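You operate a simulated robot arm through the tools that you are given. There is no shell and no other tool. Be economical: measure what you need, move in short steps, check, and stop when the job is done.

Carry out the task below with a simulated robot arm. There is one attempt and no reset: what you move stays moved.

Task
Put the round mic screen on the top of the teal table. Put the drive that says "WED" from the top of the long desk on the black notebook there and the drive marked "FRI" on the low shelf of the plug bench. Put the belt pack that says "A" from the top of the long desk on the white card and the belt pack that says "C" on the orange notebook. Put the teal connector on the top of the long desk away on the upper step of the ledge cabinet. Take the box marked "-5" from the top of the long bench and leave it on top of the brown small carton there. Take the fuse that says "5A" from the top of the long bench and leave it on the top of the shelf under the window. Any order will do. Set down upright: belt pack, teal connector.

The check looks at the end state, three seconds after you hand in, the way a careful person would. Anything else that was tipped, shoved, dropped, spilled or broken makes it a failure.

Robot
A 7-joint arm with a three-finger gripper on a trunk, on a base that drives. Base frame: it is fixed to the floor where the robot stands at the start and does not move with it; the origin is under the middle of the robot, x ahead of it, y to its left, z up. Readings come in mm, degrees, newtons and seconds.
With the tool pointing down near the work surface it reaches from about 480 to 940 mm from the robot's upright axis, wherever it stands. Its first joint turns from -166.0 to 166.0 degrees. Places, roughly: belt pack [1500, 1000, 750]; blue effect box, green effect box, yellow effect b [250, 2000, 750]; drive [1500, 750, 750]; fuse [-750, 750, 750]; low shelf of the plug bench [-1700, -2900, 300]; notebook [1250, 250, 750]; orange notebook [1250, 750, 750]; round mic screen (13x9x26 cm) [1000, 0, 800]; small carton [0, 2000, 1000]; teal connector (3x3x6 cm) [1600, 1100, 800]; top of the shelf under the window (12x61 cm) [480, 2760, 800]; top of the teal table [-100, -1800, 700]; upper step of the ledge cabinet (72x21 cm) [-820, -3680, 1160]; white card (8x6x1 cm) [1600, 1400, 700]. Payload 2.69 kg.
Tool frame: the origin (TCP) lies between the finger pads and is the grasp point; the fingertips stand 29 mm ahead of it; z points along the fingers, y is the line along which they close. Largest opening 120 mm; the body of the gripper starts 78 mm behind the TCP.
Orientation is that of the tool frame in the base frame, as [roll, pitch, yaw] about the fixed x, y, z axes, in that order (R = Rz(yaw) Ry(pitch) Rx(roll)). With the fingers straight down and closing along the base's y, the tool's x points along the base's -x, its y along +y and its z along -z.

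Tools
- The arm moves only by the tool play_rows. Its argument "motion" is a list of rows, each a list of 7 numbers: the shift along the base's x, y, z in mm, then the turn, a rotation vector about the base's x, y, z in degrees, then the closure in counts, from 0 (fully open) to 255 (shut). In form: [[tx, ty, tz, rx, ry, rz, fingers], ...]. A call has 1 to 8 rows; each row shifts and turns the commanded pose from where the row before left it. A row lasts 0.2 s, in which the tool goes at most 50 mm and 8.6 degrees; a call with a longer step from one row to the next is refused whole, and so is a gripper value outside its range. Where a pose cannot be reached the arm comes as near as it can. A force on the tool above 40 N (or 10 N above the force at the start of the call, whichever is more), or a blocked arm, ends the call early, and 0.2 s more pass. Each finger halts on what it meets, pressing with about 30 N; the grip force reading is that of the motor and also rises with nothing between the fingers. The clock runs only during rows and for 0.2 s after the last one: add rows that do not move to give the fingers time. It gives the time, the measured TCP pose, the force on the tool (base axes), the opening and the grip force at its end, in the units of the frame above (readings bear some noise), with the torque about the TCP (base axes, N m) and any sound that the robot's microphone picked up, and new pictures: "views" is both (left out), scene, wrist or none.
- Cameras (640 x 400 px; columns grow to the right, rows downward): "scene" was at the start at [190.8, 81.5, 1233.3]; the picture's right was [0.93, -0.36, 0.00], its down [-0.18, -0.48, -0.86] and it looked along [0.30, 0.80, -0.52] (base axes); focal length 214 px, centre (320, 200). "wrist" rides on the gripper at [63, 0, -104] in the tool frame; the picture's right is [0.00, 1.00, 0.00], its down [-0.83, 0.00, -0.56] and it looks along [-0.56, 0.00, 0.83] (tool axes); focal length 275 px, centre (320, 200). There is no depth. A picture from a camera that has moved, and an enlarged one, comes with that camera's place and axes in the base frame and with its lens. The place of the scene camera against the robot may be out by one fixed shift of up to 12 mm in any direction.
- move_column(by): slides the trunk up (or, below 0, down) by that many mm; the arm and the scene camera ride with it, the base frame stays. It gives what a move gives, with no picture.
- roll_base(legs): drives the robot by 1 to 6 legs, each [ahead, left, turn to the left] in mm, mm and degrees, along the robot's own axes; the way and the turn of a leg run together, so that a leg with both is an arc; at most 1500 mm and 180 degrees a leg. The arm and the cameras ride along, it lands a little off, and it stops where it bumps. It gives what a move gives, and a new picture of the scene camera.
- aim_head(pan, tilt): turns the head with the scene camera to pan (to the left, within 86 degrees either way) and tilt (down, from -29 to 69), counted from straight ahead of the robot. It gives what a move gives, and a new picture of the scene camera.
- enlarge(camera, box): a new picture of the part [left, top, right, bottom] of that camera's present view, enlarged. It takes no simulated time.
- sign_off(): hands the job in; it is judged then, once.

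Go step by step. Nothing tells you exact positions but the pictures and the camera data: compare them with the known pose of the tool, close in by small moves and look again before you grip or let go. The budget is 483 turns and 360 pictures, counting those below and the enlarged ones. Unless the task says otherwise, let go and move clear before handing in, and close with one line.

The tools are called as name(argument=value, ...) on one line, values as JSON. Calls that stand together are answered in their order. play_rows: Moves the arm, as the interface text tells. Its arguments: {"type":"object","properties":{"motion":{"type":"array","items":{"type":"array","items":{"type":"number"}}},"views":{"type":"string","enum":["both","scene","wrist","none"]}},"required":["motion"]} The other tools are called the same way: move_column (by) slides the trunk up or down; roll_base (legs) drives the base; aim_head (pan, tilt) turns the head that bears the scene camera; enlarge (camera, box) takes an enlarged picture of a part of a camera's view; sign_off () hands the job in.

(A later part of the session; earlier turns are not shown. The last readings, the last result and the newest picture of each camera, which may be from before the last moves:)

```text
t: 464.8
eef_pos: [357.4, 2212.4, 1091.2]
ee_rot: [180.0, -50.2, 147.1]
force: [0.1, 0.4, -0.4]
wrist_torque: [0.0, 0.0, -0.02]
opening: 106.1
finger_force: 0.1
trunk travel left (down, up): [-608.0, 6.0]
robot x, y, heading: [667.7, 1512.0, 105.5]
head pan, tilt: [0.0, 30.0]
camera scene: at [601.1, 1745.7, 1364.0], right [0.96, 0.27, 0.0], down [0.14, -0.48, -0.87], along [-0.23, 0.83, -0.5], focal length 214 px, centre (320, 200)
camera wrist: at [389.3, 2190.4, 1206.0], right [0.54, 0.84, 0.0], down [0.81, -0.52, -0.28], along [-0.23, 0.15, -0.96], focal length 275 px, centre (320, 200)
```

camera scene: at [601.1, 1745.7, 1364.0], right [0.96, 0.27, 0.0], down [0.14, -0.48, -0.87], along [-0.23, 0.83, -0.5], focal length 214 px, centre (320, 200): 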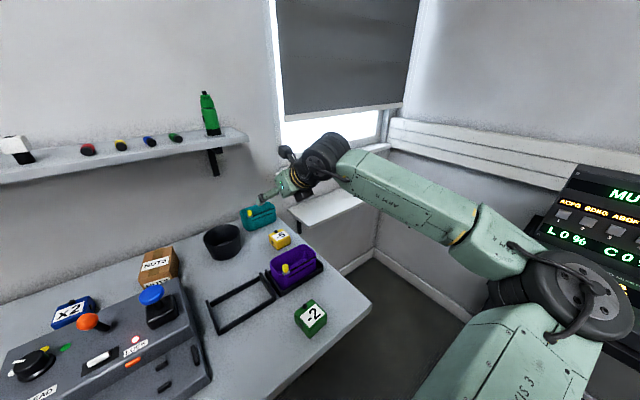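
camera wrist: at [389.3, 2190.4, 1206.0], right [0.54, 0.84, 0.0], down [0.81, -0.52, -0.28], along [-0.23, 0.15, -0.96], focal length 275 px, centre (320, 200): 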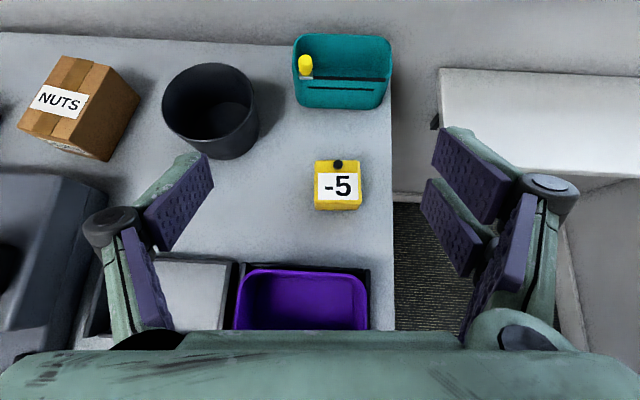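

move_column(by=-100)

play_rows(motion=[[-2, 14, -20, 0, 0, 0, 20], [-2, 15, -30, 0, 0, 0, 20], [0, 0, -20, 0, 0, 0, 20], [0, 0, 0, 0, 0, 0, 20]], views="both")

```text
t: 466.1
eef_pos: [357.7, 2212.1, 990.1]
ee_rot: [-180.0, -50.0, 147.1]
force: [-0.5, 0.2, 0.2]
wrist_torque: [-0.02, 0.03, 0.01]
opening: 105.5
finger_force: 0.0
trunk travel left (down, up): [-508.0, 106.0]
robot x, y, heading: [665.6, 1511.2, 105.8]
head pan, tilt: [0.0, 30.0]
```

```text
t: 467.1
eef_pos: [352.3, 2239.9, 919.9]
ee_rot: [179.9, -50.0, 147.2]
force: [-0.1, 0.0, -0.2]
wrist_torque: [0.0, -0.03, 0.02]
opening: 110.6
finger_force: 0.0
trunk travel left (down, up): [-508.0, 106.0]
robot x, y, heading: [665.0, 1514.7, 105.5]
head pan, tilt: [0.0, 30.0]
camera scene: at [601.2, 1745.6, 1264.0], right [0.96, 0.27, 0.0], down [0.13, -0.48, -0.87], along [-0.23, 0.83, -0.5], focal length 214 px, centre (320, 200)
camera wrist: at [384.5, 2219.0, 1035.5], right [0.54, 0.84, 0.0], down [0.81, -0.52, -0.28], along [-0.23, 0.15, -0.96], focal length 275 px, centre (320, 200)
```

scene: 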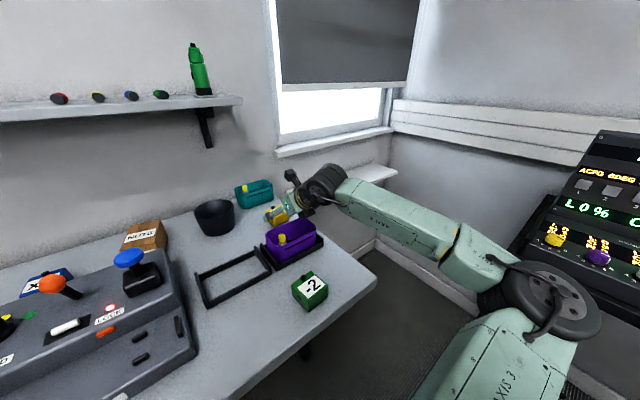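
wrist: 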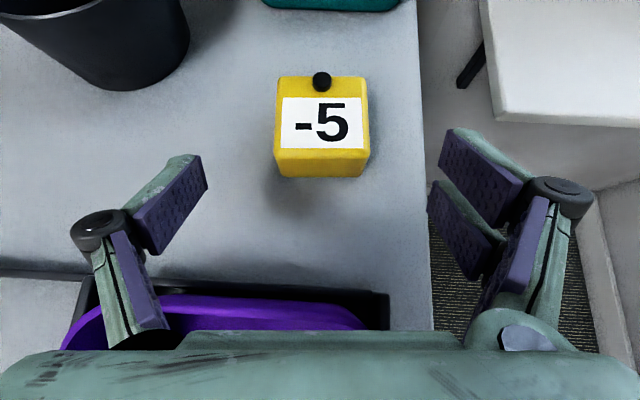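

play_rows(motion=[[-17, 11, -17, 0, 0, 0, 20], [-17, 11, -16, 0, 0, 0, 20], [-15, 10, -13, 0, 0, 0, 20], [0, 0, 0, 0, 0, 0, 20]], views="both")

```text
t: 468.1
eef_pos: [302.7, 2272.7, 875.9]
ee_rot: [179.9, -50.0, 147.2]
force: [0.5, -0.4, 3.0]
wrist_torque: [0.14, -0.11, 0.0]
opening: 112.0
finger_force: 0.8
trunk travel left (down, up): [-508.0, 106.0]
robot x, y, heading: [662.7, 1509.7, 105.5]
head pan, tilt: [0.0, 30.0]
camera scene: at [601.4, 1745.4, 1264.1], right [0.96, 0.27, 0.0], down [0.13, -0.48, -0.87], along [-0.23, 0.83, -0.5], focal length 214 px, centre (320, 200)
camera wrist: at [335.4, 2250.9, 991.3], right [0.54, 0.84, 0.0], down [0.81, -0.52, -0.28], along [-0.23, 0.15, -0.96], focal length 275 px, centre (320, 200)
```

scene: 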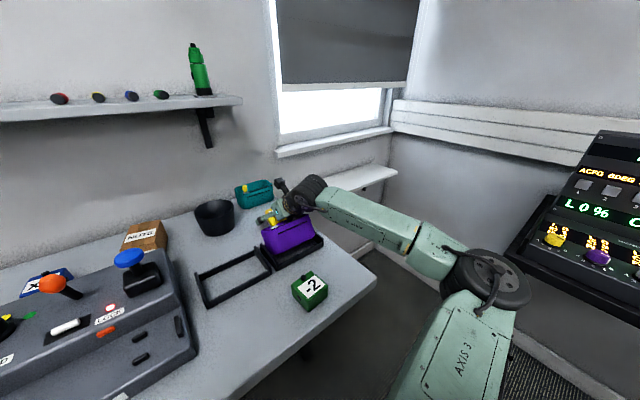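
wrist: 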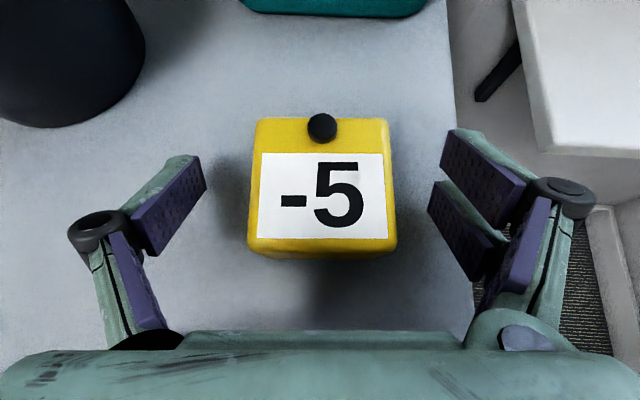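

play_rows(motion=[[0, 0, 4, 0, 0, 0, 60], [0, 0, 0, 0, 0, 0, 100], [0, 0, 0, 0, 0, 0, 140], [0, 0, 0, 0, 0, 0, 255], [0, 0, 0, 0, 0, 0, 255], [0, 0, 0, 0, 0, 0, 255]], views="wrist")

```text
t: 469.5
eef_pos: [303.4, 2271.6, 883.9]
ee_rot: [179.6, -50.4, 147.3]
force: [9.4, 9.9, 26.4]
wrist_torque: [1.09, -0.59, -0.16]
opening: 57.8
finger_force: 28.4
trunk travel left (down, up): [-508.0, 106.0]
robot x, y, heading: [668.4, 1509.1, 105.4]
head pan, tilt: [0.0, 30.0]
camera wrist: at [336.8, 2250.1, 999.5], right [0.54, 0.84, 0.01], down [0.81, -0.52, -0.29], along [-0.24, 0.16, -0.96], focal length 275 px, centre (320, 200)
```

wrist: 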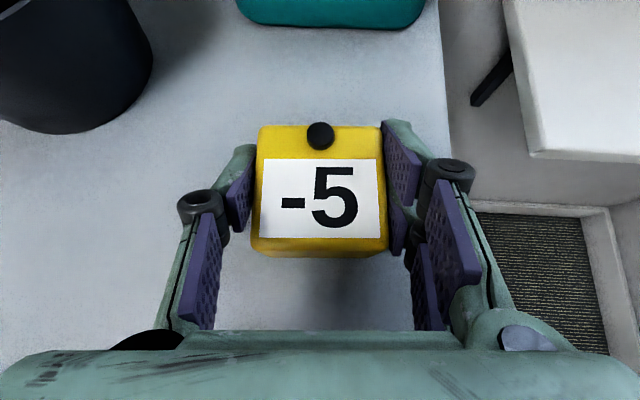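

play_rows(motion=[[0, 0, 6, 0, 0, 0, 225], [0, 0, 2, 0, 0, 0, 255], [0, 0, 0, 0, 0, 0, 255], [0, 0, 0, 0, 0, 0, 255]], views="none")

play_rows(motion=[[0, 0, 10, 0, 0, 0, 255], [0, 0, 20, 0, 0, 0, 255], [0, 0, 30, 0, 0, 0, 255], [0, 0, 40, 0, 0, 0, 255], [0, 0, 0, 0, 0, 0, 255]], views="both")

```text
t: 470.5
eef_pos: [302.1, 2272.1, 884.2]
ee_rot: [-179.9, -49.8, 147.1]
force: [0.4, -1.0, -0.4]
wrist_torque: [0.0, -0.04, -0.07]
opening: 57.5
finger_force: 29.7
trunk travel left (down, up): [-508.0, 106.0]
robot x, y, heading: [662.3, 1510.9, 105.9]
head pan, tilt: [0.0, 30.0]
```

```text
t: 471.7
eef_pos: [304.3, 2273.6, 988.6]
ee_rot: [180.0, -49.9, 147.1]
force: [0.3, 0.9, -2.1]
wrist_torque: [-0.01, -0.02, -0.03]
opening: 57.7
finger_force: 29.8
trunk travel left (down, up): [-508.0, 106.0]
robot x, y, heading: [662.5, 1511.9, 105.7]
head pan, tilt: [0.0, 30.0]
camera scene: at [601.2, 1745.7, 1264.0], right [0.96, 0.27, 0.0], down [0.14, -0.48, -0.87], along [-0.23, 0.83, -0.5], focal length 214 px, centre (320, 200)
camera wrist: at [336.2, 2252.5, 1103.3], right [0.54, 0.84, 0.0], down [0.81, -0.52, -0.28], along [-0.23, 0.15, -0.96], focal length 275 px, centre (320, 200)
```

scene: 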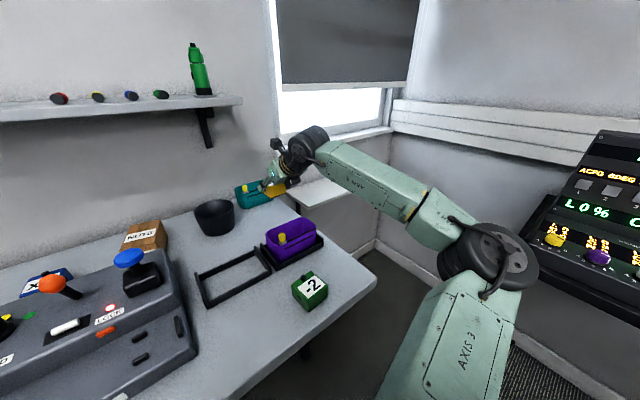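
wrist: 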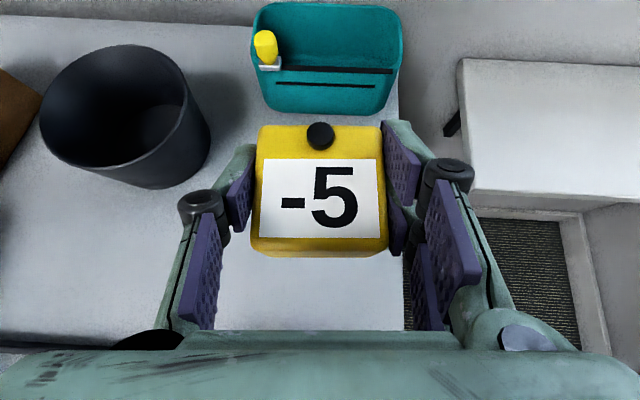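

Held at tilt. Move along the bench to a pre-position in front of the carton, high above the joystick.

play_rows(motion=[[10, -20, 30, 0, 0, 0, 255], [-20, -38, 20, 0, 0, -2, 255], [-25, -40, 10, 0, 0, -2, 255], [-25, -40, 10, 0, 0, -2, 255], [-25, -40, 10, 0, 0, -2, 255], [-27, -40, 10, 0, 0, -2, 255], [-27, -40, 5, 0, 0, -2, 255], [-27, -40, 0, 0, 0, -2, 255]], views="both")

```text
t: 473.5
eef_pos: [135.6, 1971.7, 1082.6]
ee_rot: [179.9, -50.0, 133.0]
force: [0.3, -0.2, -2.5]
wrist_torque: [0.0, 0.01, -0.01]
opening: 57.0
finger_force: 29.7
trunk travel left (down, up): [-508.0, 106.0]
robot x, y, heading: [665.1, 1513.4, 105.7]
head pan, tilt: [0.0, 30.0]
camera scene: at [600.8, 1745.4, 1264.0], right [0.96, 0.27, 0.0], down [0.14, -0.48, -0.87], along [-0.23, 0.83, -0.5], focal length 214 px, centre (320, 200)
camera wrist: at [161.9, 1941.6, 1197.7], right [0.73, 0.68, 0.0], down [0.66, -0.7, -0.28], along [-0.19, 0.21, -0.96], focal length 275 px, centre (320, 200)
```

scene: 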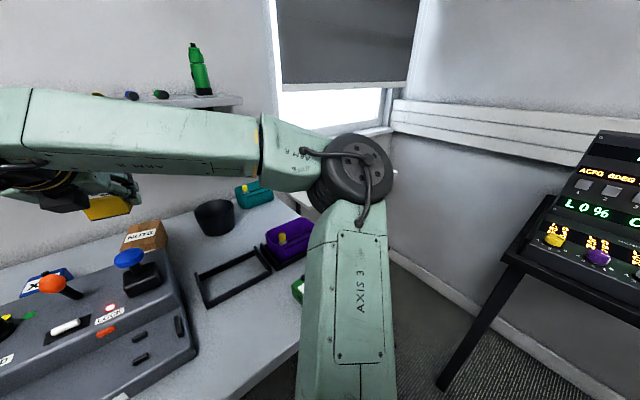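
wrist: 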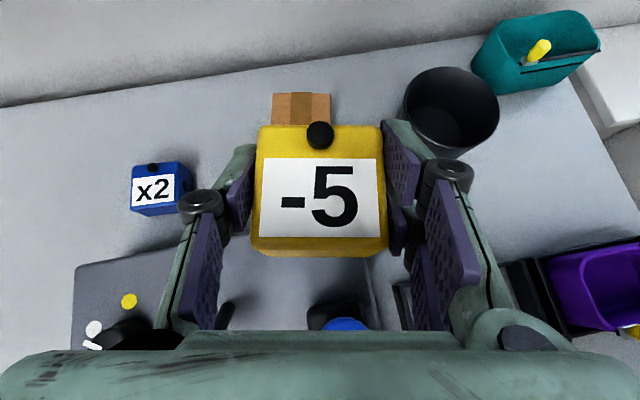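

play_rows(motion=[[-28, 10, -20, 0, 0, 0, 255], [-28, 20, -20, 0, 0, 0, 255], [-28, 25, -20, 0, 0, 0, 255], [-27, 25, -20, 0, 0, 0, 255], [0, 0, -15, 0, 0, 0, 255], [0, 0, 0, 0, 0, 0, 255]], views="both")

```text
t: 474.9
eef_pos: [29.0, 2055.5, 985.0]
ee_rot: [180.0, -49.9, 133.0]
force: [-0.1, 0.4, -2.4]
wrist_torque: [-0.01, -0.01, 0.0]
opening: 57.7
finger_force: 29.8
trunk travel left (down, up): [-508.0, 106.0]
robot x, y, heading: [666.1, 1509.0, 105.6]
head pan, tilt: [0.0, 30.0]
camera scene: at [601.2, 1745.7, 1264.0], right [0.96, 0.27, 0.0], down [0.14, -0.48, -0.87], along [-0.23, 0.83, -0.5], focal length 214 px, centre (320, 200)
camera wrist: at [54.5, 2026.2, 1100.5], right [0.73, 0.69, 0.0], down [0.66, -0.7, -0.28], along [-0.19, 0.21, -0.96], focal length 275 px, centre (320, 200)
```

scene: 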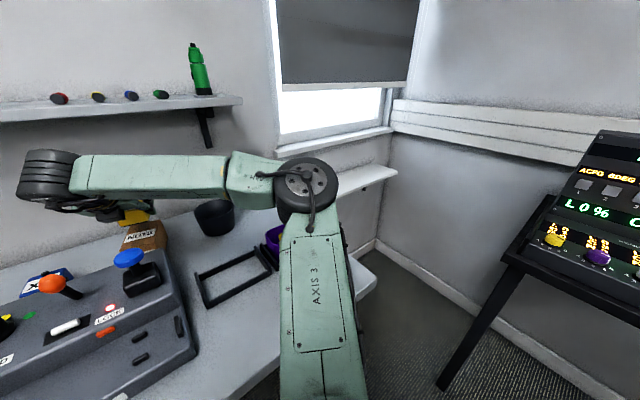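
wrist: 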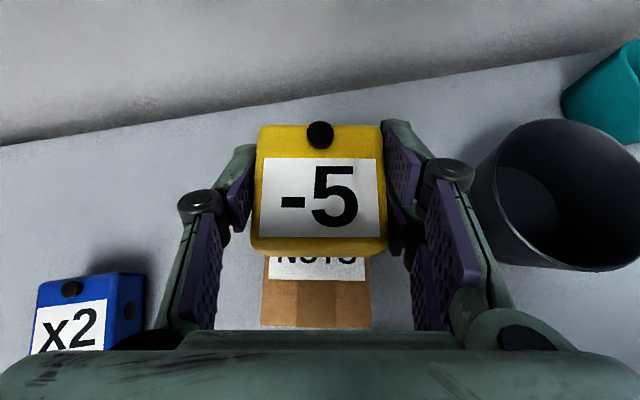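

Centred over the carton. Lower to contact.

play_rows(motion=[[0, 0, -15, 0, 0, 0, 255], [0, 0, -10, 0, 0, 0, 255], [0, 0, -5, 0, 0, 0, 255], [0, 0, 0, 0, 0, 0, 255]], views="both")

enlarge(camera="scene", box=[60, 180, 220, 290])

```text
t: 475.9
eef_pos: [25.5, 2054.5, 955.7]
ee_rot: [179.9, -50.0, 133.0]
force: [-0.2, 0.2, -1.0]
wrist_torque: [-0.01, 0.04, 0.04]
opening: 57.6
finger_force: 29.6
trunk travel left (down, up): [-508.0, 106.0]
robot x, y, heading: [664.9, 1509.0, 105.7]
head pan, tilt: [0.0, 30.0]
camera scene: at [601.1, 1745.8, 1264.0], right [0.96, 0.27, 0.0], down [0.14, -0.48, -0.87], along [-0.23, 0.83, -0.5], focal length 214 px, centre (320, 200)
camera wrist: at [51.4, 2025.7, 1071.4], right [0.73, 0.69, 0.0], down [0.66, -0.7, -0.28], along [-0.19, 0.21, -0.96], focal length 275 px, centre (320, 200)
```

scene: 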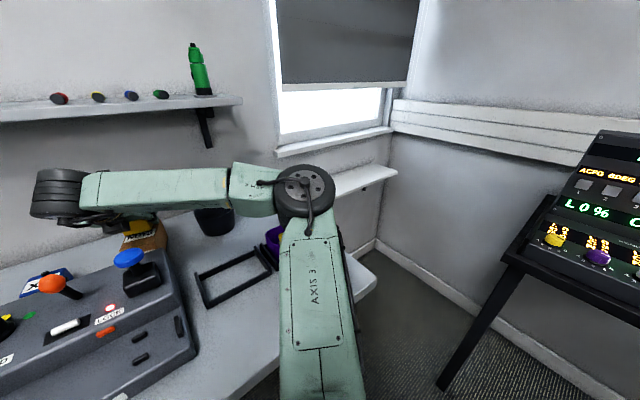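
wrist: 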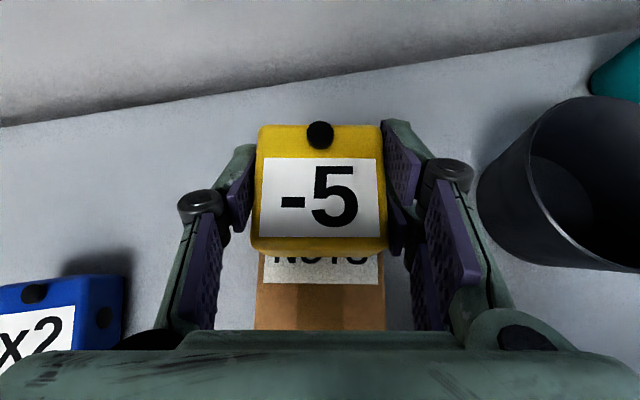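

```text
3.64 times, centred on (140, 235) of scene
camera zoom: at [601.1, 1745.8, 1264.0], right [0.96, 0.27, 0.0], down [0.14, -0.48, -0.87], along [-0.23, 0.83, -0.5], focal length 780 px, centre (974, 73)
```

zoom: 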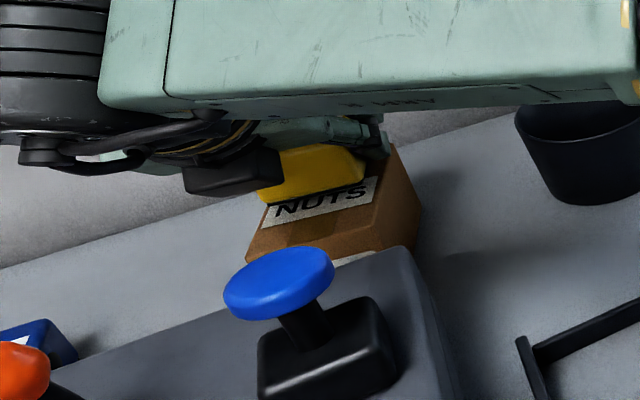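

play_rows(motion=[[0, 0, -3, 0, 0, 0, 255], [0, 0, -2, 0, 0, 0, 255], [0, 0, 0, 0, 0, 0, 255]], views="none")

play_rows(motion=[[0, 0, -2, 0, 0, 0, 255], [0, 0, 0, 0, 0, 0, 255]], views="none")

```text
t: 476.7
eef_pos: [25.5, 2055.6, 950.8]
ee_rot: [-179.9, -50.0, 133.1]
force: [1.0, -0.4, -2.1]
wrist_torque: [-0.01, 0.01, -0.01]
opening: 57.7
finger_force: 30.1
trunk travel left (down, up): [-508.0, 106.0]
robot x, y, heading: [663.6, 1512.7, 105.5]
head pan, tilt: [0.0, 30.0]
```

```text
t: 477.3
eef_pos: [26.0, 2054.8, 949.2]
ee_rot: [180.0, -50.0, 133.1]
force: [-0.5, 0.4, -0.5]
wrist_torque: [0.04, -0.01, 0.02]
opening: 57.4
finger_force: 29.9
trunk travel left (down, up): [-508.0, 106.0]
robot x, y, heading: [667.6, 1513.1, 105.8]
head pan, tilt: [0.0, 30.0]
```

play_rows(motion=[[0, 0, -2, 0, 0, 0, 255], [0, 0, -1.5, 0, 0, 0, 255], [0, 0, 0, 0, 0, 0, 255]], views="none")

play_rows(motion=[[0, 0, -2, 0, 0, 0, 255], [0, 0, 0, 0, 0, 0, 255]], views="wrist")

```text
t: 478.1
eef_pos: [26.0, 2054.9, 948.7]
ee_rot: [-179.9, -50.4, 133.1]
force: [-6.1, 2.3, 15.7]
wrist_torque: [0.5, 0.26, 0.15]
opening: 57.5
finger_force: 30.2
trunk travel left (down, up): [-508.0, 106.0]
robot x, y, heading: [662.1, 1512.0, 105.5]
head pan, tilt: [0.0, 30.0]
```

```text
t: 478.7
eef_pos: [27.8, 2054.7, 948.0]
ee_rot: [-179.9, -50.6, 133.1]
force: [-9.6, 6.0, 32.5]
wrist_torque: [0.37, -0.02, 0.11]
opening: 57.5
finger_force: 30.1
trunk travel left (down, up): [-508.0, 106.0]
robot x, y, heading: [663.4, 1509.4, 105.5]
head pan, tilt: [0.0, 30.0]
camera wrist: at [53.6, 2024.8, 1064.0], right [0.73, 0.69, 0.0], down [0.66, -0.7, -0.29], along [-0.2, 0.21, -0.96], focal length 275 px, centre (320, 200)
```

wrist: 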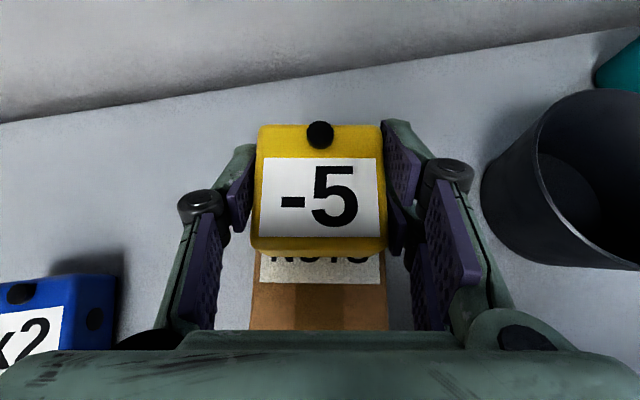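

play_rows(motion=[[0, 0, 2.5, 0, 0, 0, 245], [0, 0, 0, 0, 0, 0, 150], [0, 0, 0, 0, 0, 0, 90], [0, 0, 0, 0, 0, 0, 75], [0, 0, 0, 0, 0, 0, 75], [10, -11, 13, 0, 0, 0, 75], [21, -22, 26, 0, 0, 0, 75], [21, -22, 26, 0, 0, 0, 75]], views="both")

```text
t: 480.5
eef_pos: [79.6, 1998.0, 1007.0]
ee_rot: [-179.9, -50.0, 133.1]
force: [-0.5, 0.3, 0.3]
wrist_torque: [-0.03, 0.03, 0.02]
opening: 84.7
finger_force: 0.2
trunk travel left (down, up): [-508.0, 106.0]
robot x, y, heading: [665.2, 1512.7, 105.7]
head pan, tilt: [0.0, 30.0]
camera scene: at [601.4, 1745.4, 1264.0], right [0.96, 0.27, 0.0], down [0.13, -0.48, -0.87], along [-0.23, 0.83, -0.5], focal length 214 px, centre (320, 200)
camera wrist: at [105.6, 1968.4, 1123.3], right [0.73, 0.69, 0.0], down [0.66, -0.7, -0.28], along [-0.19, 0.21, -0.96], focal length 275 px, centre (320, 200)
```

scene: 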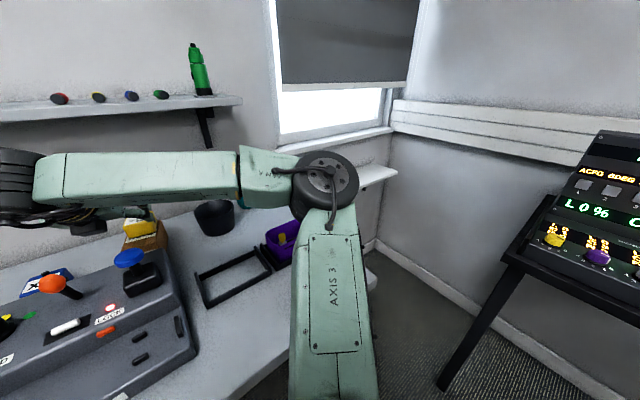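
wrist: 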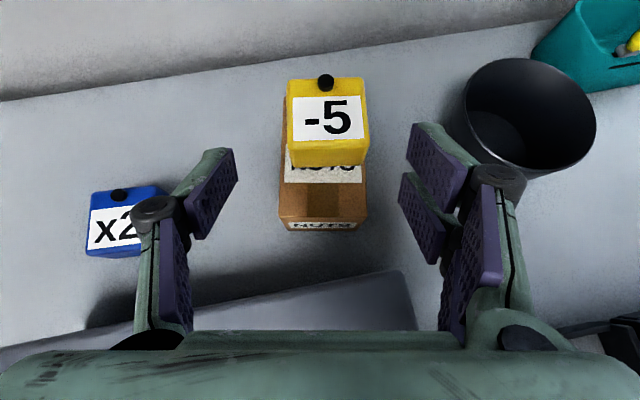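

"-5" rests on the carton. Now withdraw, untilt, and go for the fuse.

play_rows(motion=[[30, -20, 15, 0, 0, 0, 75], [32, -20, 15, 0, 0, 0, 75], [32, -20, 15, 0, 0, 0, 75], [32, -20, 10, 0, 0, 0, 75]], views="none")

move_column(by=100)

play_rows(motion=[[5, -3, -3, -5.2, -4.9, 0, 75], [5, -3, -3, -5.2, -4.9, 0, 75], [5, -3, -3, -5.2, -4.9, 0, 75], [5, -3, -3, -5.2, -4.9, 0, 75], [5, -3, -3, -5.2, -4.9, 0, 75], [5, -3, -3, -5.2, -4.9, 0, 75], [5, -3, -3, -5.2, -4.9, 0, 75]], views="scene")

```text
t: 481.5
eef_pos: [207.3, 1919.4, 1066.1]
ee_rot: [179.9, -50.0, 133.2]
force: [-1.0, 0.0, 0.3]
wrist_torque: [0.03, -0.01, 0.01]
opening: 84.6
finger_force: 0.0
trunk travel left (down, up): [-508.0, 106.0]
robot x, y, heading: [665.4, 1508.3, 105.8]
head pan, tilt: [0.0, 30.0]
```

```text
t: 482.8
eef_pos: [206.2, 1919.3, 1165.6]
ee_rot: [180.0, -50.0, 133.1]
force: [0.0, 0.1, -0.1]
wrist_torque: [-0.01, -0.02, 0.03]
opening: 84.8
finger_force: 0.0
trunk travel left (down, up): [-608.0, 6.0]
robot x, y, heading: [664.7, 1511.0, 105.8]
head pan, tilt: [0.0, 30.0]
```

```text
t: 484.4
eef_pos: [241.2, 1898.3, 1143.6]
ee_rot: [179.9, 0.1, 133.3]
force: [0.8, -0.6, 0.2]
wrist_torque: [0.0, -0.03, 0.02]
opening: 85.0
finger_force: 0.0
trunk travel left (down, up): [-608.0, 6.0]
robot x, y, heading: [666.6, 1510.6, 105.8]
head pan, tilt: [0.0, 30.0]
camera scene: at [601.1, 1745.8, 1364.0], right [0.96, 0.27, 0.0], down [0.14, -0.48, -0.87], along [-0.23, 0.83, -0.5], focal length 214 px, centre (320, 200)
```

scene: 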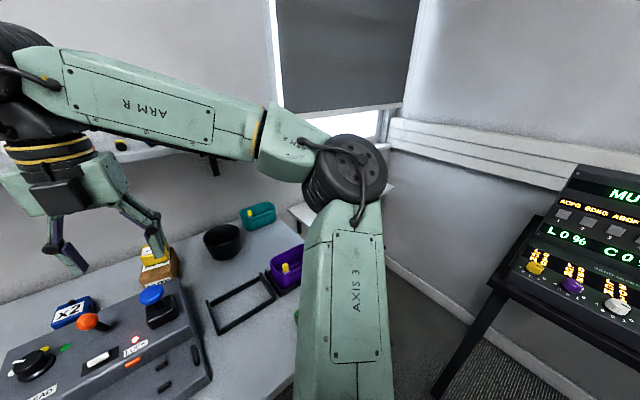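

roll_base(legs=[[0, 0, 30], [-270, 1300, 0]])

aim_head(pan=20, tilt=35)

```text
t: 496.3
eef_pos: [-605.1, 507.4, 1143.9]
ee_rot: [179.9, 0.0, 163.6]
force: [0.1, 0.1, 0.5]
wrist_torque: [-0.03, -0.01, 0.0]
opening: 84.8
finger_force: 0.0
trunk travel left (down, up): [-608.0, 6.0]
robot x, y, heading: [-42.1, 388.7, 136.1]
head pan, tilt: [0.0, 30.0]
camera scene: at [-218.0, 555.2, 1364.0], right [0.69, 0.72, 0.0], down [0.36, -0.35, -0.87], along [-0.62, 0.6, -0.5], focal length 214 px, centre (320, 200)
```

scene: 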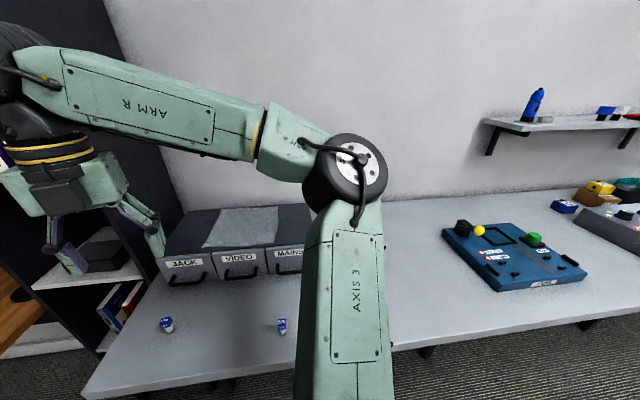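

```text
t: 497.1
eef_pos: [-604.1, 506.2, 1143.6]
ee_rot: [179.8, 0.2, 163.6]
force: [-0.2, -0.1, -0.2]
wrist_torque: [0.04, 0.02, -0.02]
opening: 84.4
finger_force: 0.1
trunk travel left (down, up): [-608.0, 6.0]
robot x, y, heading: [-44.8, 384.7, 136.3]
head pan, tilt: [20.0, 35.0]
camera scene: at [-233.4, 528.3, 1356.2], right [0.41, 0.91, 0.0], down [0.52, -0.23, -0.82], along [-0.75, 0.33, -0.57], focal length 214 px, centre (320, 200)
```

scene: 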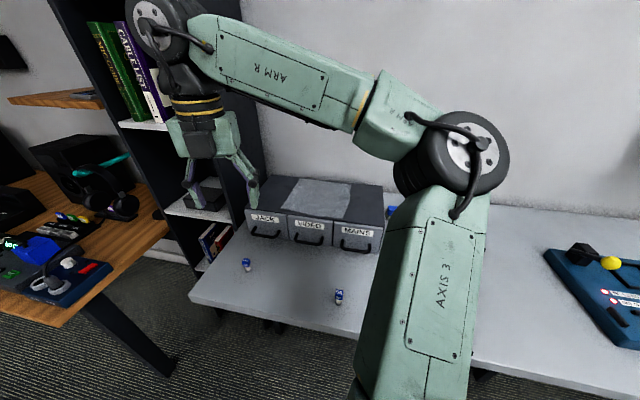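

enlarge(camera="scene", box=[220, 240, 380, 340])

```text
4.00 times, centred on (300, 290) of scene
camera zoom: at [-233.4, 528.3, 1356.2], right [0.41, 0.91, 0.0], down [0.52, -0.23, -0.82], along [-0.75, 0.33, -0.57], focal length 858 px, centre (400, -160)
```

zoom: 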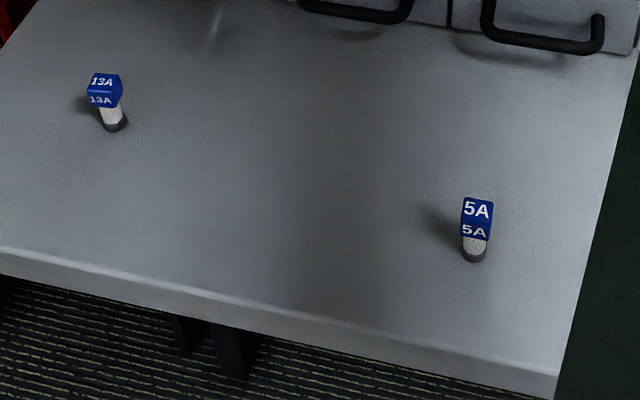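

The 5A fuse stands at about (−478, 686). Move over it.

play_rows(motion=[[25, 36, 0, 0, 0, -3.2, 75], [25, 36, 0, 0, 0, -3.2, 75], [25, 36, 0, 0, 0, -3.2, 75], [25, 36, -20, 0, 0, -3.2, 75], [26, 36, -25, 0, 0, -3.2, 75], [0, 0, -45, 0, 0, 0, 75], [0, 0, -40, 0, 0, 0, 75]], views="both")

```text
refused: row 5 steps farther than a row can; nothing moved
```

play_rows(motion=[[25, 36, 0, 0, 0, -3.2, 75], [25, 36, 0, 0, 0, -3.2, 75], [25, 36, 0, 0, 0, -3.2, 75], [25, 36, -20, 0, 0, -3.2, 75], [26, 36, -20, 0, 0, -3.2, 75], [0, 0, -45, 0, 0, 0, 75], [0, 0, -40, 0, 0, 0, 75]], views="both")

```text
t: 498.7
eef_pos: [-479.4, 686.9, 1017.2]
ee_rot: [179.9, 0.0, 147.6]
force: [0.7, 0.0, -0.3]
wrist_torque: [0.0, -0.02, 0.01]
opening: 84.5
finger_force: 0.1
trunk travel left (down, up): [-608.0, 6.0]
robot x, y, heading: [-39.4, 386.4, 136.1]
head pan, tilt: [20.0, 35.0]
camera scene: at [-233.5, 528.4, 1356.2], right [0.41, 0.91, 0.0], down [0.52, -0.23, -0.82], along [-0.75, 0.33, -0.57], focal length 214 px, centre (320, 200)
camera wrist: at [-533.8, 720.8, 1122.3], right [0.53, 0.85, 0.0], down [0.7, -0.44, 0.56], along [0.47, -0.29, -0.83], focal length 275 px, centre (320, 200)
```

scene: 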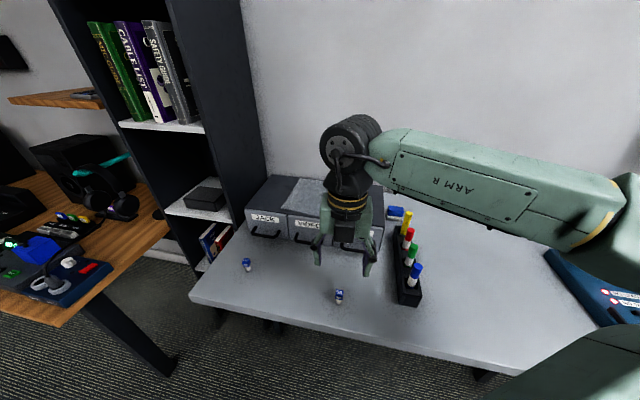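
wrist: 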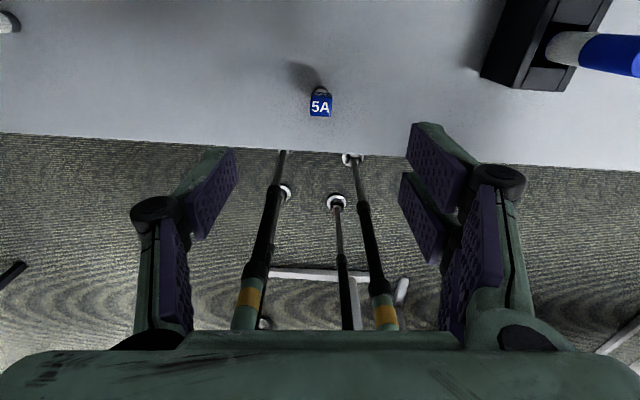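

Excellent centring. Lower.

play_rows(motion=[[-1, 2, -40, 0, 0, 0, 110], [0, 0, -40, 0, 0, 0, 130], [0, 0, -25, 0, 0, 0, 130], [0, 0, 0, 0, 0, 0, 130]], views="wrist")

```text
t: 499.7
eef_pos: [-480.7, 688.5, 912.7]
ee_rot: [179.8, 0.1, 147.6]
force: [-1.2, -1.0, 0.4]
wrist_torque: [-0.01, -0.01, 0.01]
opening: 58.8
finger_force: 0.1
trunk travel left (down, up): [-608.0, 6.0]
robot x, y, heading: [-43.5, 391.7, 136.2]
head pan, tilt: [20.0, 35.0]
camera wrist: at [-534.7, 721.3, 1017.5], right [0.53, 0.85, 0.0], down [0.7, -0.44, 0.56], along [0.47, -0.29, -0.83], focal length 275 px, centre (320, 200)
```

wrist: 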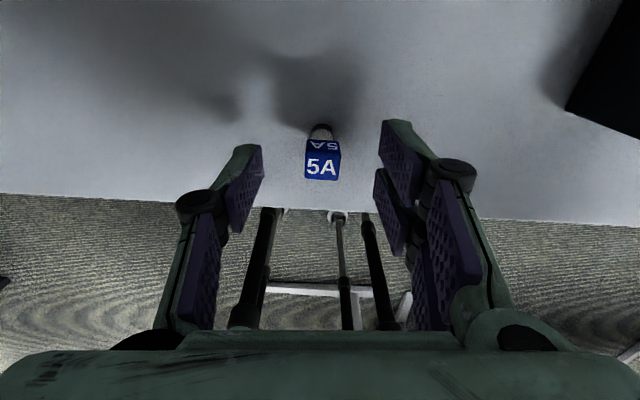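

play_rows(motion=[[0, 0, -20, 0, 0, 0, 130], [0, 0, -16, 0, 0, 0, 130], [0, 0, 0, 0, 0, 0, 180], [0, 0, 0, 0, 0, 0, 220], [0, 0, 0, 0, 0, 0, 255], [0, 0, 0, 0, 0, 0, 255], [0, 0, 0, 0, 0, 0, 255]], views="wrist")

```text
t: 501.3
eef_pos: [-480.4, 687.5, 878.1]
ee_rot: [179.9, -0.1, 147.6]
force: [-6.3, -2.3, 33.6]
wrist_torque: [-0.27, -0.01, 0.09]
opening: 16.1
finger_force: 29.9
trunk travel left (down, up): [-608.0, 6.0]
robot x, y, heading: [-46.3, 385.9, 136.3]
head pan, tilt: [20.0, 35.0]
camera wrist: at [-534.3, 720.7, 982.5], right [0.53, 0.85, 0.0], down [0.7, -0.44, 0.55], along [0.47, -0.29, -0.83], focal length 275 px, centre (320, 200)
```

wrist: 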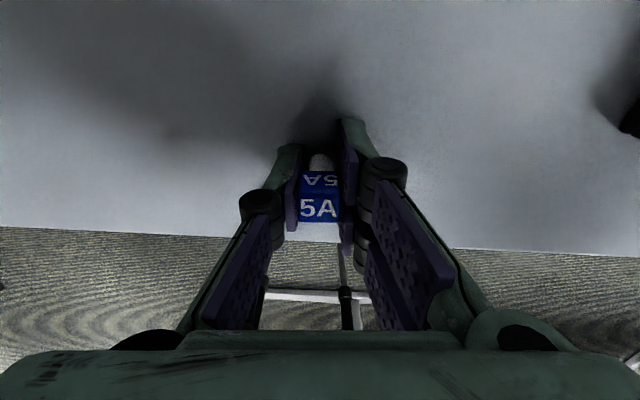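

play_rows(motion=[[0, 0, 5, 0, 0, 0, 245], [0, 0, 1, 0, 0, 0, 255], [0, 0, 0, 0, 0, 0, 255]], views="none")

play_rows(motion=[[0, 0, 15, 0, 0, 0, 255], [0, 0, 30, 0, 0, 0, 255], [0, 0, 40, 0, 0, 0, 255], [0, 0, 40, 0, 0, 0, 255], [0, 0, 40, 0, 0, 0, 255]], views="wrist")

```text
t: 502.1
eef_pos: [-480.8, 690.6, 881.7]
ee_rot: [179.8, 0.1, 147.6]
force: [0.2, 0.6, -0.2]
wrist_torque: [0.0, 0.02, -0.02]
opening: 15.8
finger_force: 30.4
trunk travel left (down, up): [-608.0, 6.0]
robot x, y, heading: [-40.5, 390.3, 136.2]
head pan, tilt: [20.0, 35.0]
```

```text
t: 503.3
eef_pos: [-480.9, 690.9, 1050.1]
ee_rot: [179.9, 0.1, 147.6]
force: [-0.2, 0.2, 0.1]
wrist_torque: [-0.02, 0.0, 0.03]
opening: 15.7
finger_force: 30.7
trunk travel left (down, up): [-608.0, 6.0]
robot x, y, heading: [-41.0, 392.2, 136.0]
head pan, tilt: [20.0, 35.0]
camera wrist: at [-534.9, 723.9, 1155.6], right [0.53, 0.85, 0.0], down [0.7, -0.44, 0.56], along [0.47, -0.29, -0.83], focal length 275 px, centre (320, 200)
```

wrist: 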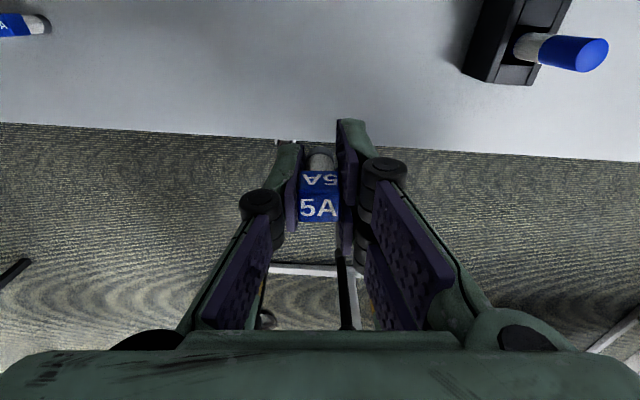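

Fuse held. Drive along the bench to the shelf under the window.

play_rows(motion=[[10, -6, 30, 0, 0, 0, 255], [10, -6, 30, 0, 0, 0, 255]], views="none")

roll_base(legs=[[205, -945, 0], [205, -945, 0]])

aim_head(pan=0, tilt=30)

```text
t: 503.9
eef_pos: [-461.2, 677.0, 1109.7]
ee_rot: [179.8, 0.2, 147.6]
force: [0.8, -0.6, 0.2]
wrist_torque: [-0.02, 0.0, -0.01]
opening: 15.7
finger_force: 29.5
trunk travel left (down, up): [-608.0, 6.0]
robot x, y, heading: [-44.7, 388.5, 135.9]
head pan, tilt: [20.0, 35.0]
```

```text
t: 518.6
eef_pos: [552.2, 2296.9, 1109.9]
ee_rot: [179.7, 0.0, 146.9]
force: [0.5, -0.9, 0.0]
wrist_torque: [-0.02, 0.0, -0.03]
opening: 15.9
finger_force: 30.1
trunk travel left (down, up): [-608.0, 6.0]
robot x, y, heading: [967.9, 2001.9, 135.3]
head pan, tilt: [20.0, 35.0]
stopped in leg 2: the robot was blocked; the commanded pose is now the measured one
camera scene: at [778.5, 2145.8, 1356.2], right [0.42, 0.91, 0.0], down [0.52, -0.24, -0.82], along [-0.74, 0.34, -0.57], focal length 214 px, centre (320, 200)
```

scene: 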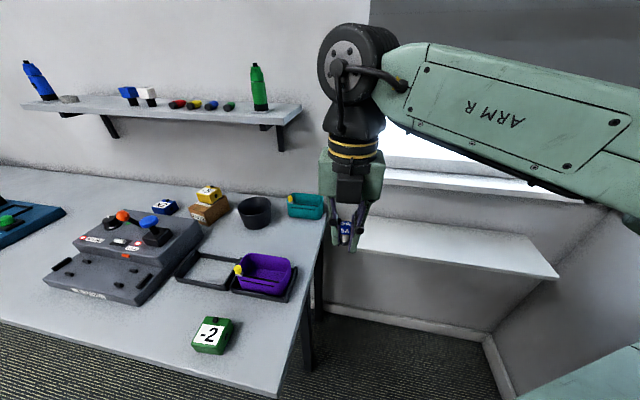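

```text
t: 519.4
eef_pos: [552.4, 2296.5, 1110.3]
ee_rot: [179.8, 0.1, 146.9]
force: [-0.1, 0.1, -0.3]
wrist_torque: [0.01, 0.0, 0.02]
opening: 15.6
finger_force: 29.8
trunk travel left (down, up): [-608.0, 6.0]
robot x, y, heading: [968.6, 2002.0, 135.1]
head pan, tilt: [0.0, 30.0]
camera scene: at [794.1, 2172.6, 1364.0], right [0.7, 0.71, 0.0], down [0.36, -0.35, -0.87], along [-0.62, 0.61, -0.5], focal length 214 px, centre (320, 200)
```

scene: 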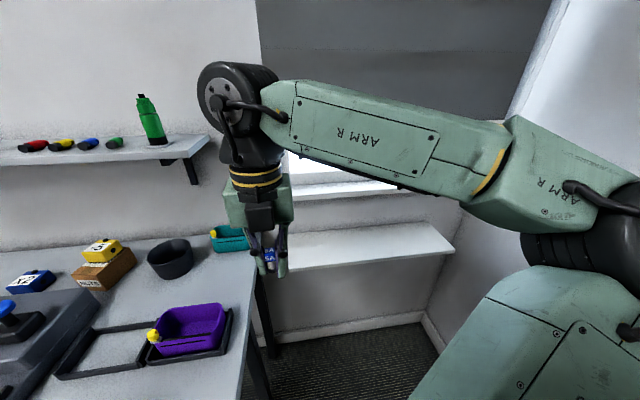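

The drive stopped on a bump near the end; I check what is on my right.

aim_head(pan=-65, tilt=30)

```text
t: 520.8
eef_pos: [552.8, 2297.3, 1108.5]
ee_rot: [179.8, 0.0, 146.8]
force: [0.1, 0.0, 0.4]
wrist_torque: [0.0, -0.01, 0.0]
opening: 16.0
finger_force: 29.7
trunk travel left (down, up): [-608.0, 6.0]
robot x, y, heading: [967.1, 2003.4, 135.4]
head pan, tilt: [-65.0, 30.0]
camera scene: at [888.8, 2194.3, 1364.0], right [0.94, -0.34, 0.0], down [-0.17, -0.47, -0.87], along [0.29, 0.82, -0.5], focal length 214 px, centre (320, 200)
```

scene: 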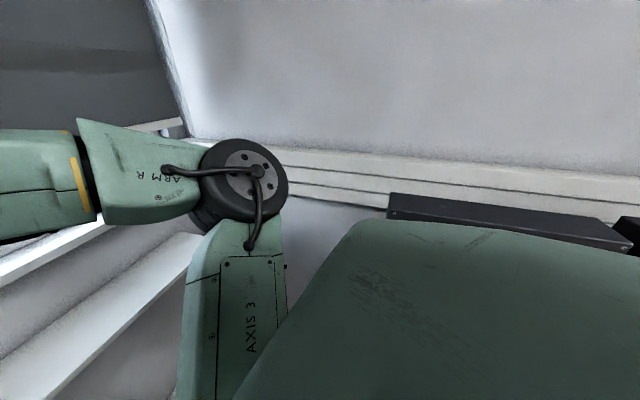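

The base touched the console table; I ease away and turn slightly right.

roll_base(legs=[[0, 70, 0], [0, 0, -10]])

aim_head(pan=-60, tilt=20)

```text
t: 522.7
eef_pos: [560.4, 2315.5, 1110.4]
ee_rot: [179.8, 0.0, 137.1]
force: [-0.1, -0.7, 0.1]
wrist_torque: [-0.03, 0.04, -0.01]
opening: 16.0
finger_force: 29.9
trunk travel left (down, up): [-608.0, 6.0]
robot x, y, heading: [918.8, 1950.0, 125.3]
head pan, tilt: [-65.0, 30.0]
camera scene: at [875.8, 2156.8, 1364.0], right [0.87, -0.49, 0.0], down [-0.25, -0.44, -0.87], along [0.43, 0.75, -0.5], focal length 214 px, centre (320, 200)
```

scene: 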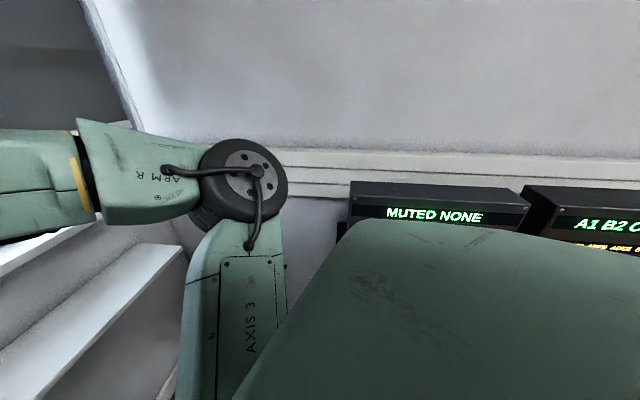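

```text
t: 523.4
eef_pos: [562.0, 2315.1, 1109.9]
ee_rot: [179.7, -0.1, 137.1]
force: [0.2, -0.3, -0.1]
wrist_torque: [-0.01, -0.02, 0.01]
opening: 15.7
finger_force: 29.8
trunk travel left (down, up): [-608.0, 6.0]
robot x, y, heading: [917.9, 1952.9, 125.6]
head pan, tilt: [-60.0, 20.0]
camera scene: at [869.7, 2162.7, 1380.0], right [0.91, -0.42, 0.0], down [-0.14, -0.31, -0.94], along [0.39, 0.85, -0.34], focal length 214 px, centre (320, 200)
```

scene: 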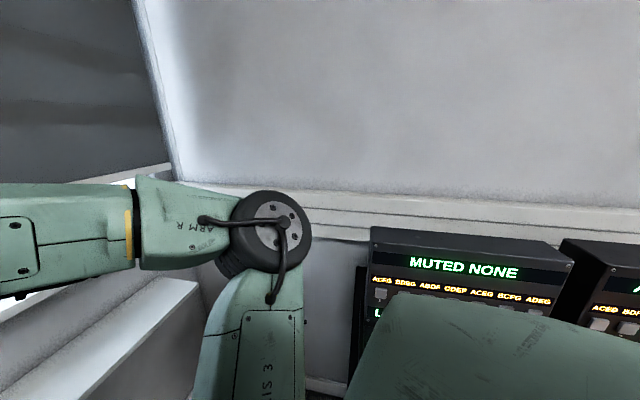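

Before reaching in, check the window sill above the shelf.

aim_head(pan=5, tilt=30)

enlarge(camera="scene", box=[200, 120, 520, 320])

```text
t: 524.8
eef_pos: [560.4, 2314.6, 1110.3]
ee_rot: [179.8, 0.1, 137.1]
force: [-0.6, 0.4, -0.5]
wrist_torque: [-0.03, 0.01, -0.04]
opening: 15.8
finger_force: 29.9
trunk travel left (down, up): [-608.0, 6.0]
robot x, y, heading: [920.4, 1952.4, 125.5]
head pan, tilt: [5.0, 30.0]
camera scene: at [772.3, 2146.8, 1364.0], right [0.76, 0.65, 0.0], down [0.32, -0.38, -0.87], along [-0.56, 0.66, -0.5], focal length 214 px, centre (320, 200)
```

scene: 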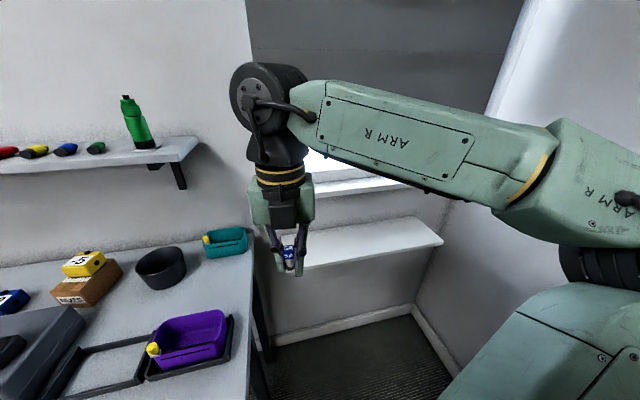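

```text
2.00 times, centred on (360, 220) of scene
camera zoom: at [772.3, 2146.8, 1364.0], right [0.76, 0.65, 0.0], down [0.32, -0.38, -0.87], along [-0.56, 0.66, -0.5], focal length 429 px, centre (240, 160)
```

zoom: 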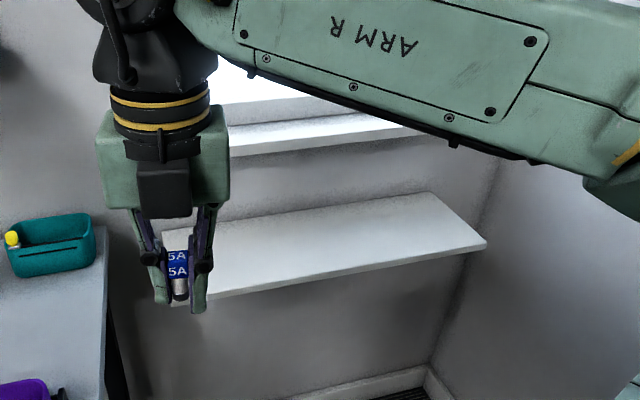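

The sill protrudes slightly; I rotate the tool so its camera points sideways rather than at the window.

play_rows(motion=[[0, 0, 0, 0, 0, 8.4, 255], [0, 0, 0, 0, 0, 8.4, 255], [0, 0, 0, 0, 0, 8.4, 255], [0, 0, 0, 0, 0, 8.4, 255], [0, 0, 0, 0, 0, 8.4, 255], [0, 0, 0, 0, 0, 8.4, 255], [0, 0, 0, 0, 0, 8.4, 255], [0, 0, 0, 0, 0, 8.4, 255]], views="none")

play_rows(motion=[[0, 0, 0, 0, 0, 8.4, 255], [0, 0, 0, 0, 0, 8.4, 255], [0, 0, 0, 0, 0, 8.4, 255], [0, 0, 0, 0, 0, 8.2, 255], [-20, 25, 0, 0, 0, 0, 255], [-25, 35, -20, 0, 0, 0, 255], [-20, 35, -25, 0, 0, 0, 255], [-20, 35, -25, 0, 0, 0, 255]], views="both")

```text
t: 526.6
eef_pos: [560.0, 2316.0, 1109.6]
ee_rot: [179.8, 0.1, -155.6]
force: [0.6, -0.5, 0.1]
wrist_torque: [0.0, 0.03, 0.0]
opening: 15.9
finger_force: 30.0
trunk travel left (down, up): [-608.0, 6.0]
robot x, y, heading: [915.8, 1953.5, 125.4]
head pan, tilt: [5.0, 30.0]
```

```text
t: 528.4
eef_pos: [476.4, 2446.8, 1039.6]
ee_rot: [179.9, 0.0, -122.4]
force: [-0.9, 0.3, 0.9]
wrist_torque: [-0.03, 0.01, 0.02]
opening: 15.7
finger_force: 30.4
trunk travel left (down, up): [-608.0, 6.0]
robot x, y, heading: [921.2, 1955.3, 125.4]
head pan, tilt: [5.0, 30.0]
camera scene: at [772.0, 2147.2, 1363.9], right [0.76, 0.65, 0.0], down [0.32, -0.38, -0.87], along [-0.56, 0.66, -0.5], focal length 214 px, centre (320, 200)
camera wrist: at [442.5, 2393.5, 1143.9], right [-0.85, 0.53, 0.0], down [0.44, 0.7, 0.56], along [0.29, 0.47, -0.83], focal length 275 px, centre (320, 200)
```

scene: 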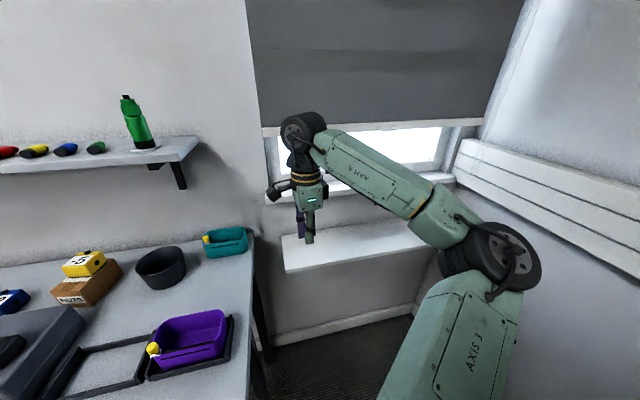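
wrist: 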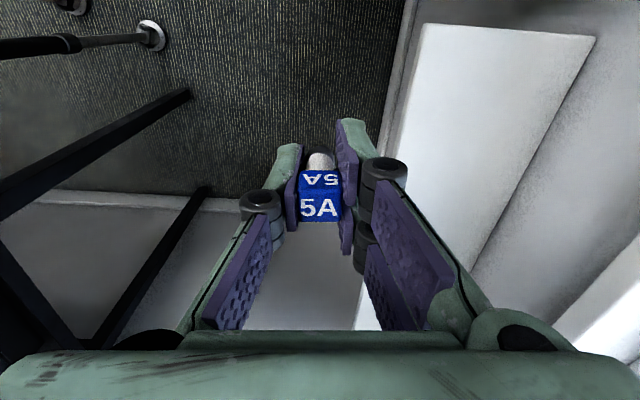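

Shelf front edge at n≈−1005; I aim 25 mm inside it and descend carefully.

play_rows(motion=[[-21, 43, 0, 0, 0, 0, 255], [-21, 43, 0, 0, 0, 0, 255], [-21, 44, 0, 0, 0, 0, 255], [0, 0, -40, 0, 0, 0, 255], [0, 0, -40, 0, 0, 0, 255], [0, 0, 0, 0, 0, 0, 255]], views="both")

```text
t: 529.8
eef_pos: [413.1, 2576.5, 959.9]
ee_rot: [179.9, 0.0, -122.4]
force: [-0.6, 0.0, -0.3]
wrist_torque: [-0.03, 0.01, -0.04]
opening: 15.8
finger_force: 30.3
trunk travel left (down, up): [-608.0, 6.0]
robot x, y, heading: [920.1, 1955.1, 125.5]
head pan, tilt: [5.0, 30.0]
camera scene: at [772.4, 2146.7, 1364.0], right [0.76, 0.65, 0.0], down [0.32, -0.38, -0.87], along [-0.56, 0.66, -0.5], focal length 214 px, centre (320, 200)
camera wrist: at [379.1, 2522.8, 1063.7], right [-0.85, 0.53, 0.0], down [0.44, 0.7, 0.56], along [0.29, 0.47, -0.83], focal length 275 px, centre (320, 200)
```

scene: 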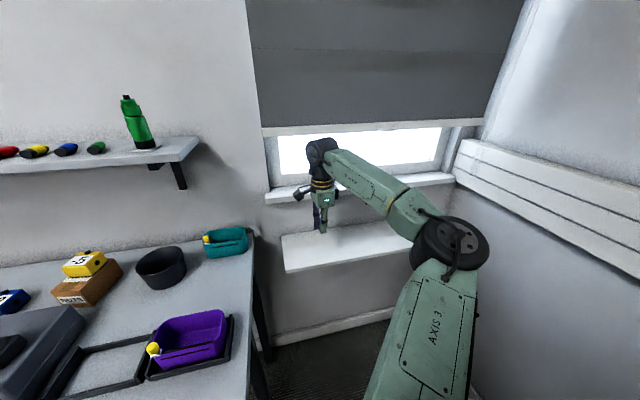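
wrist: 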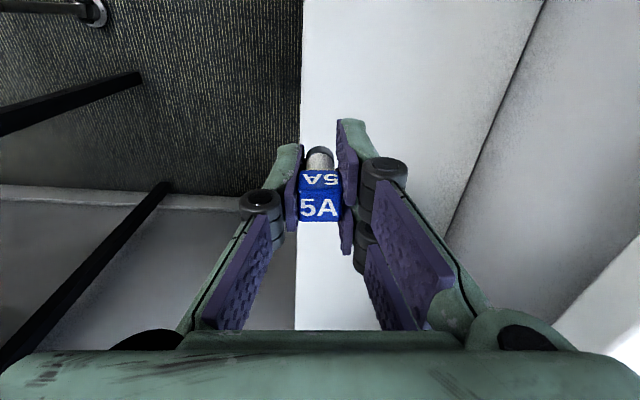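

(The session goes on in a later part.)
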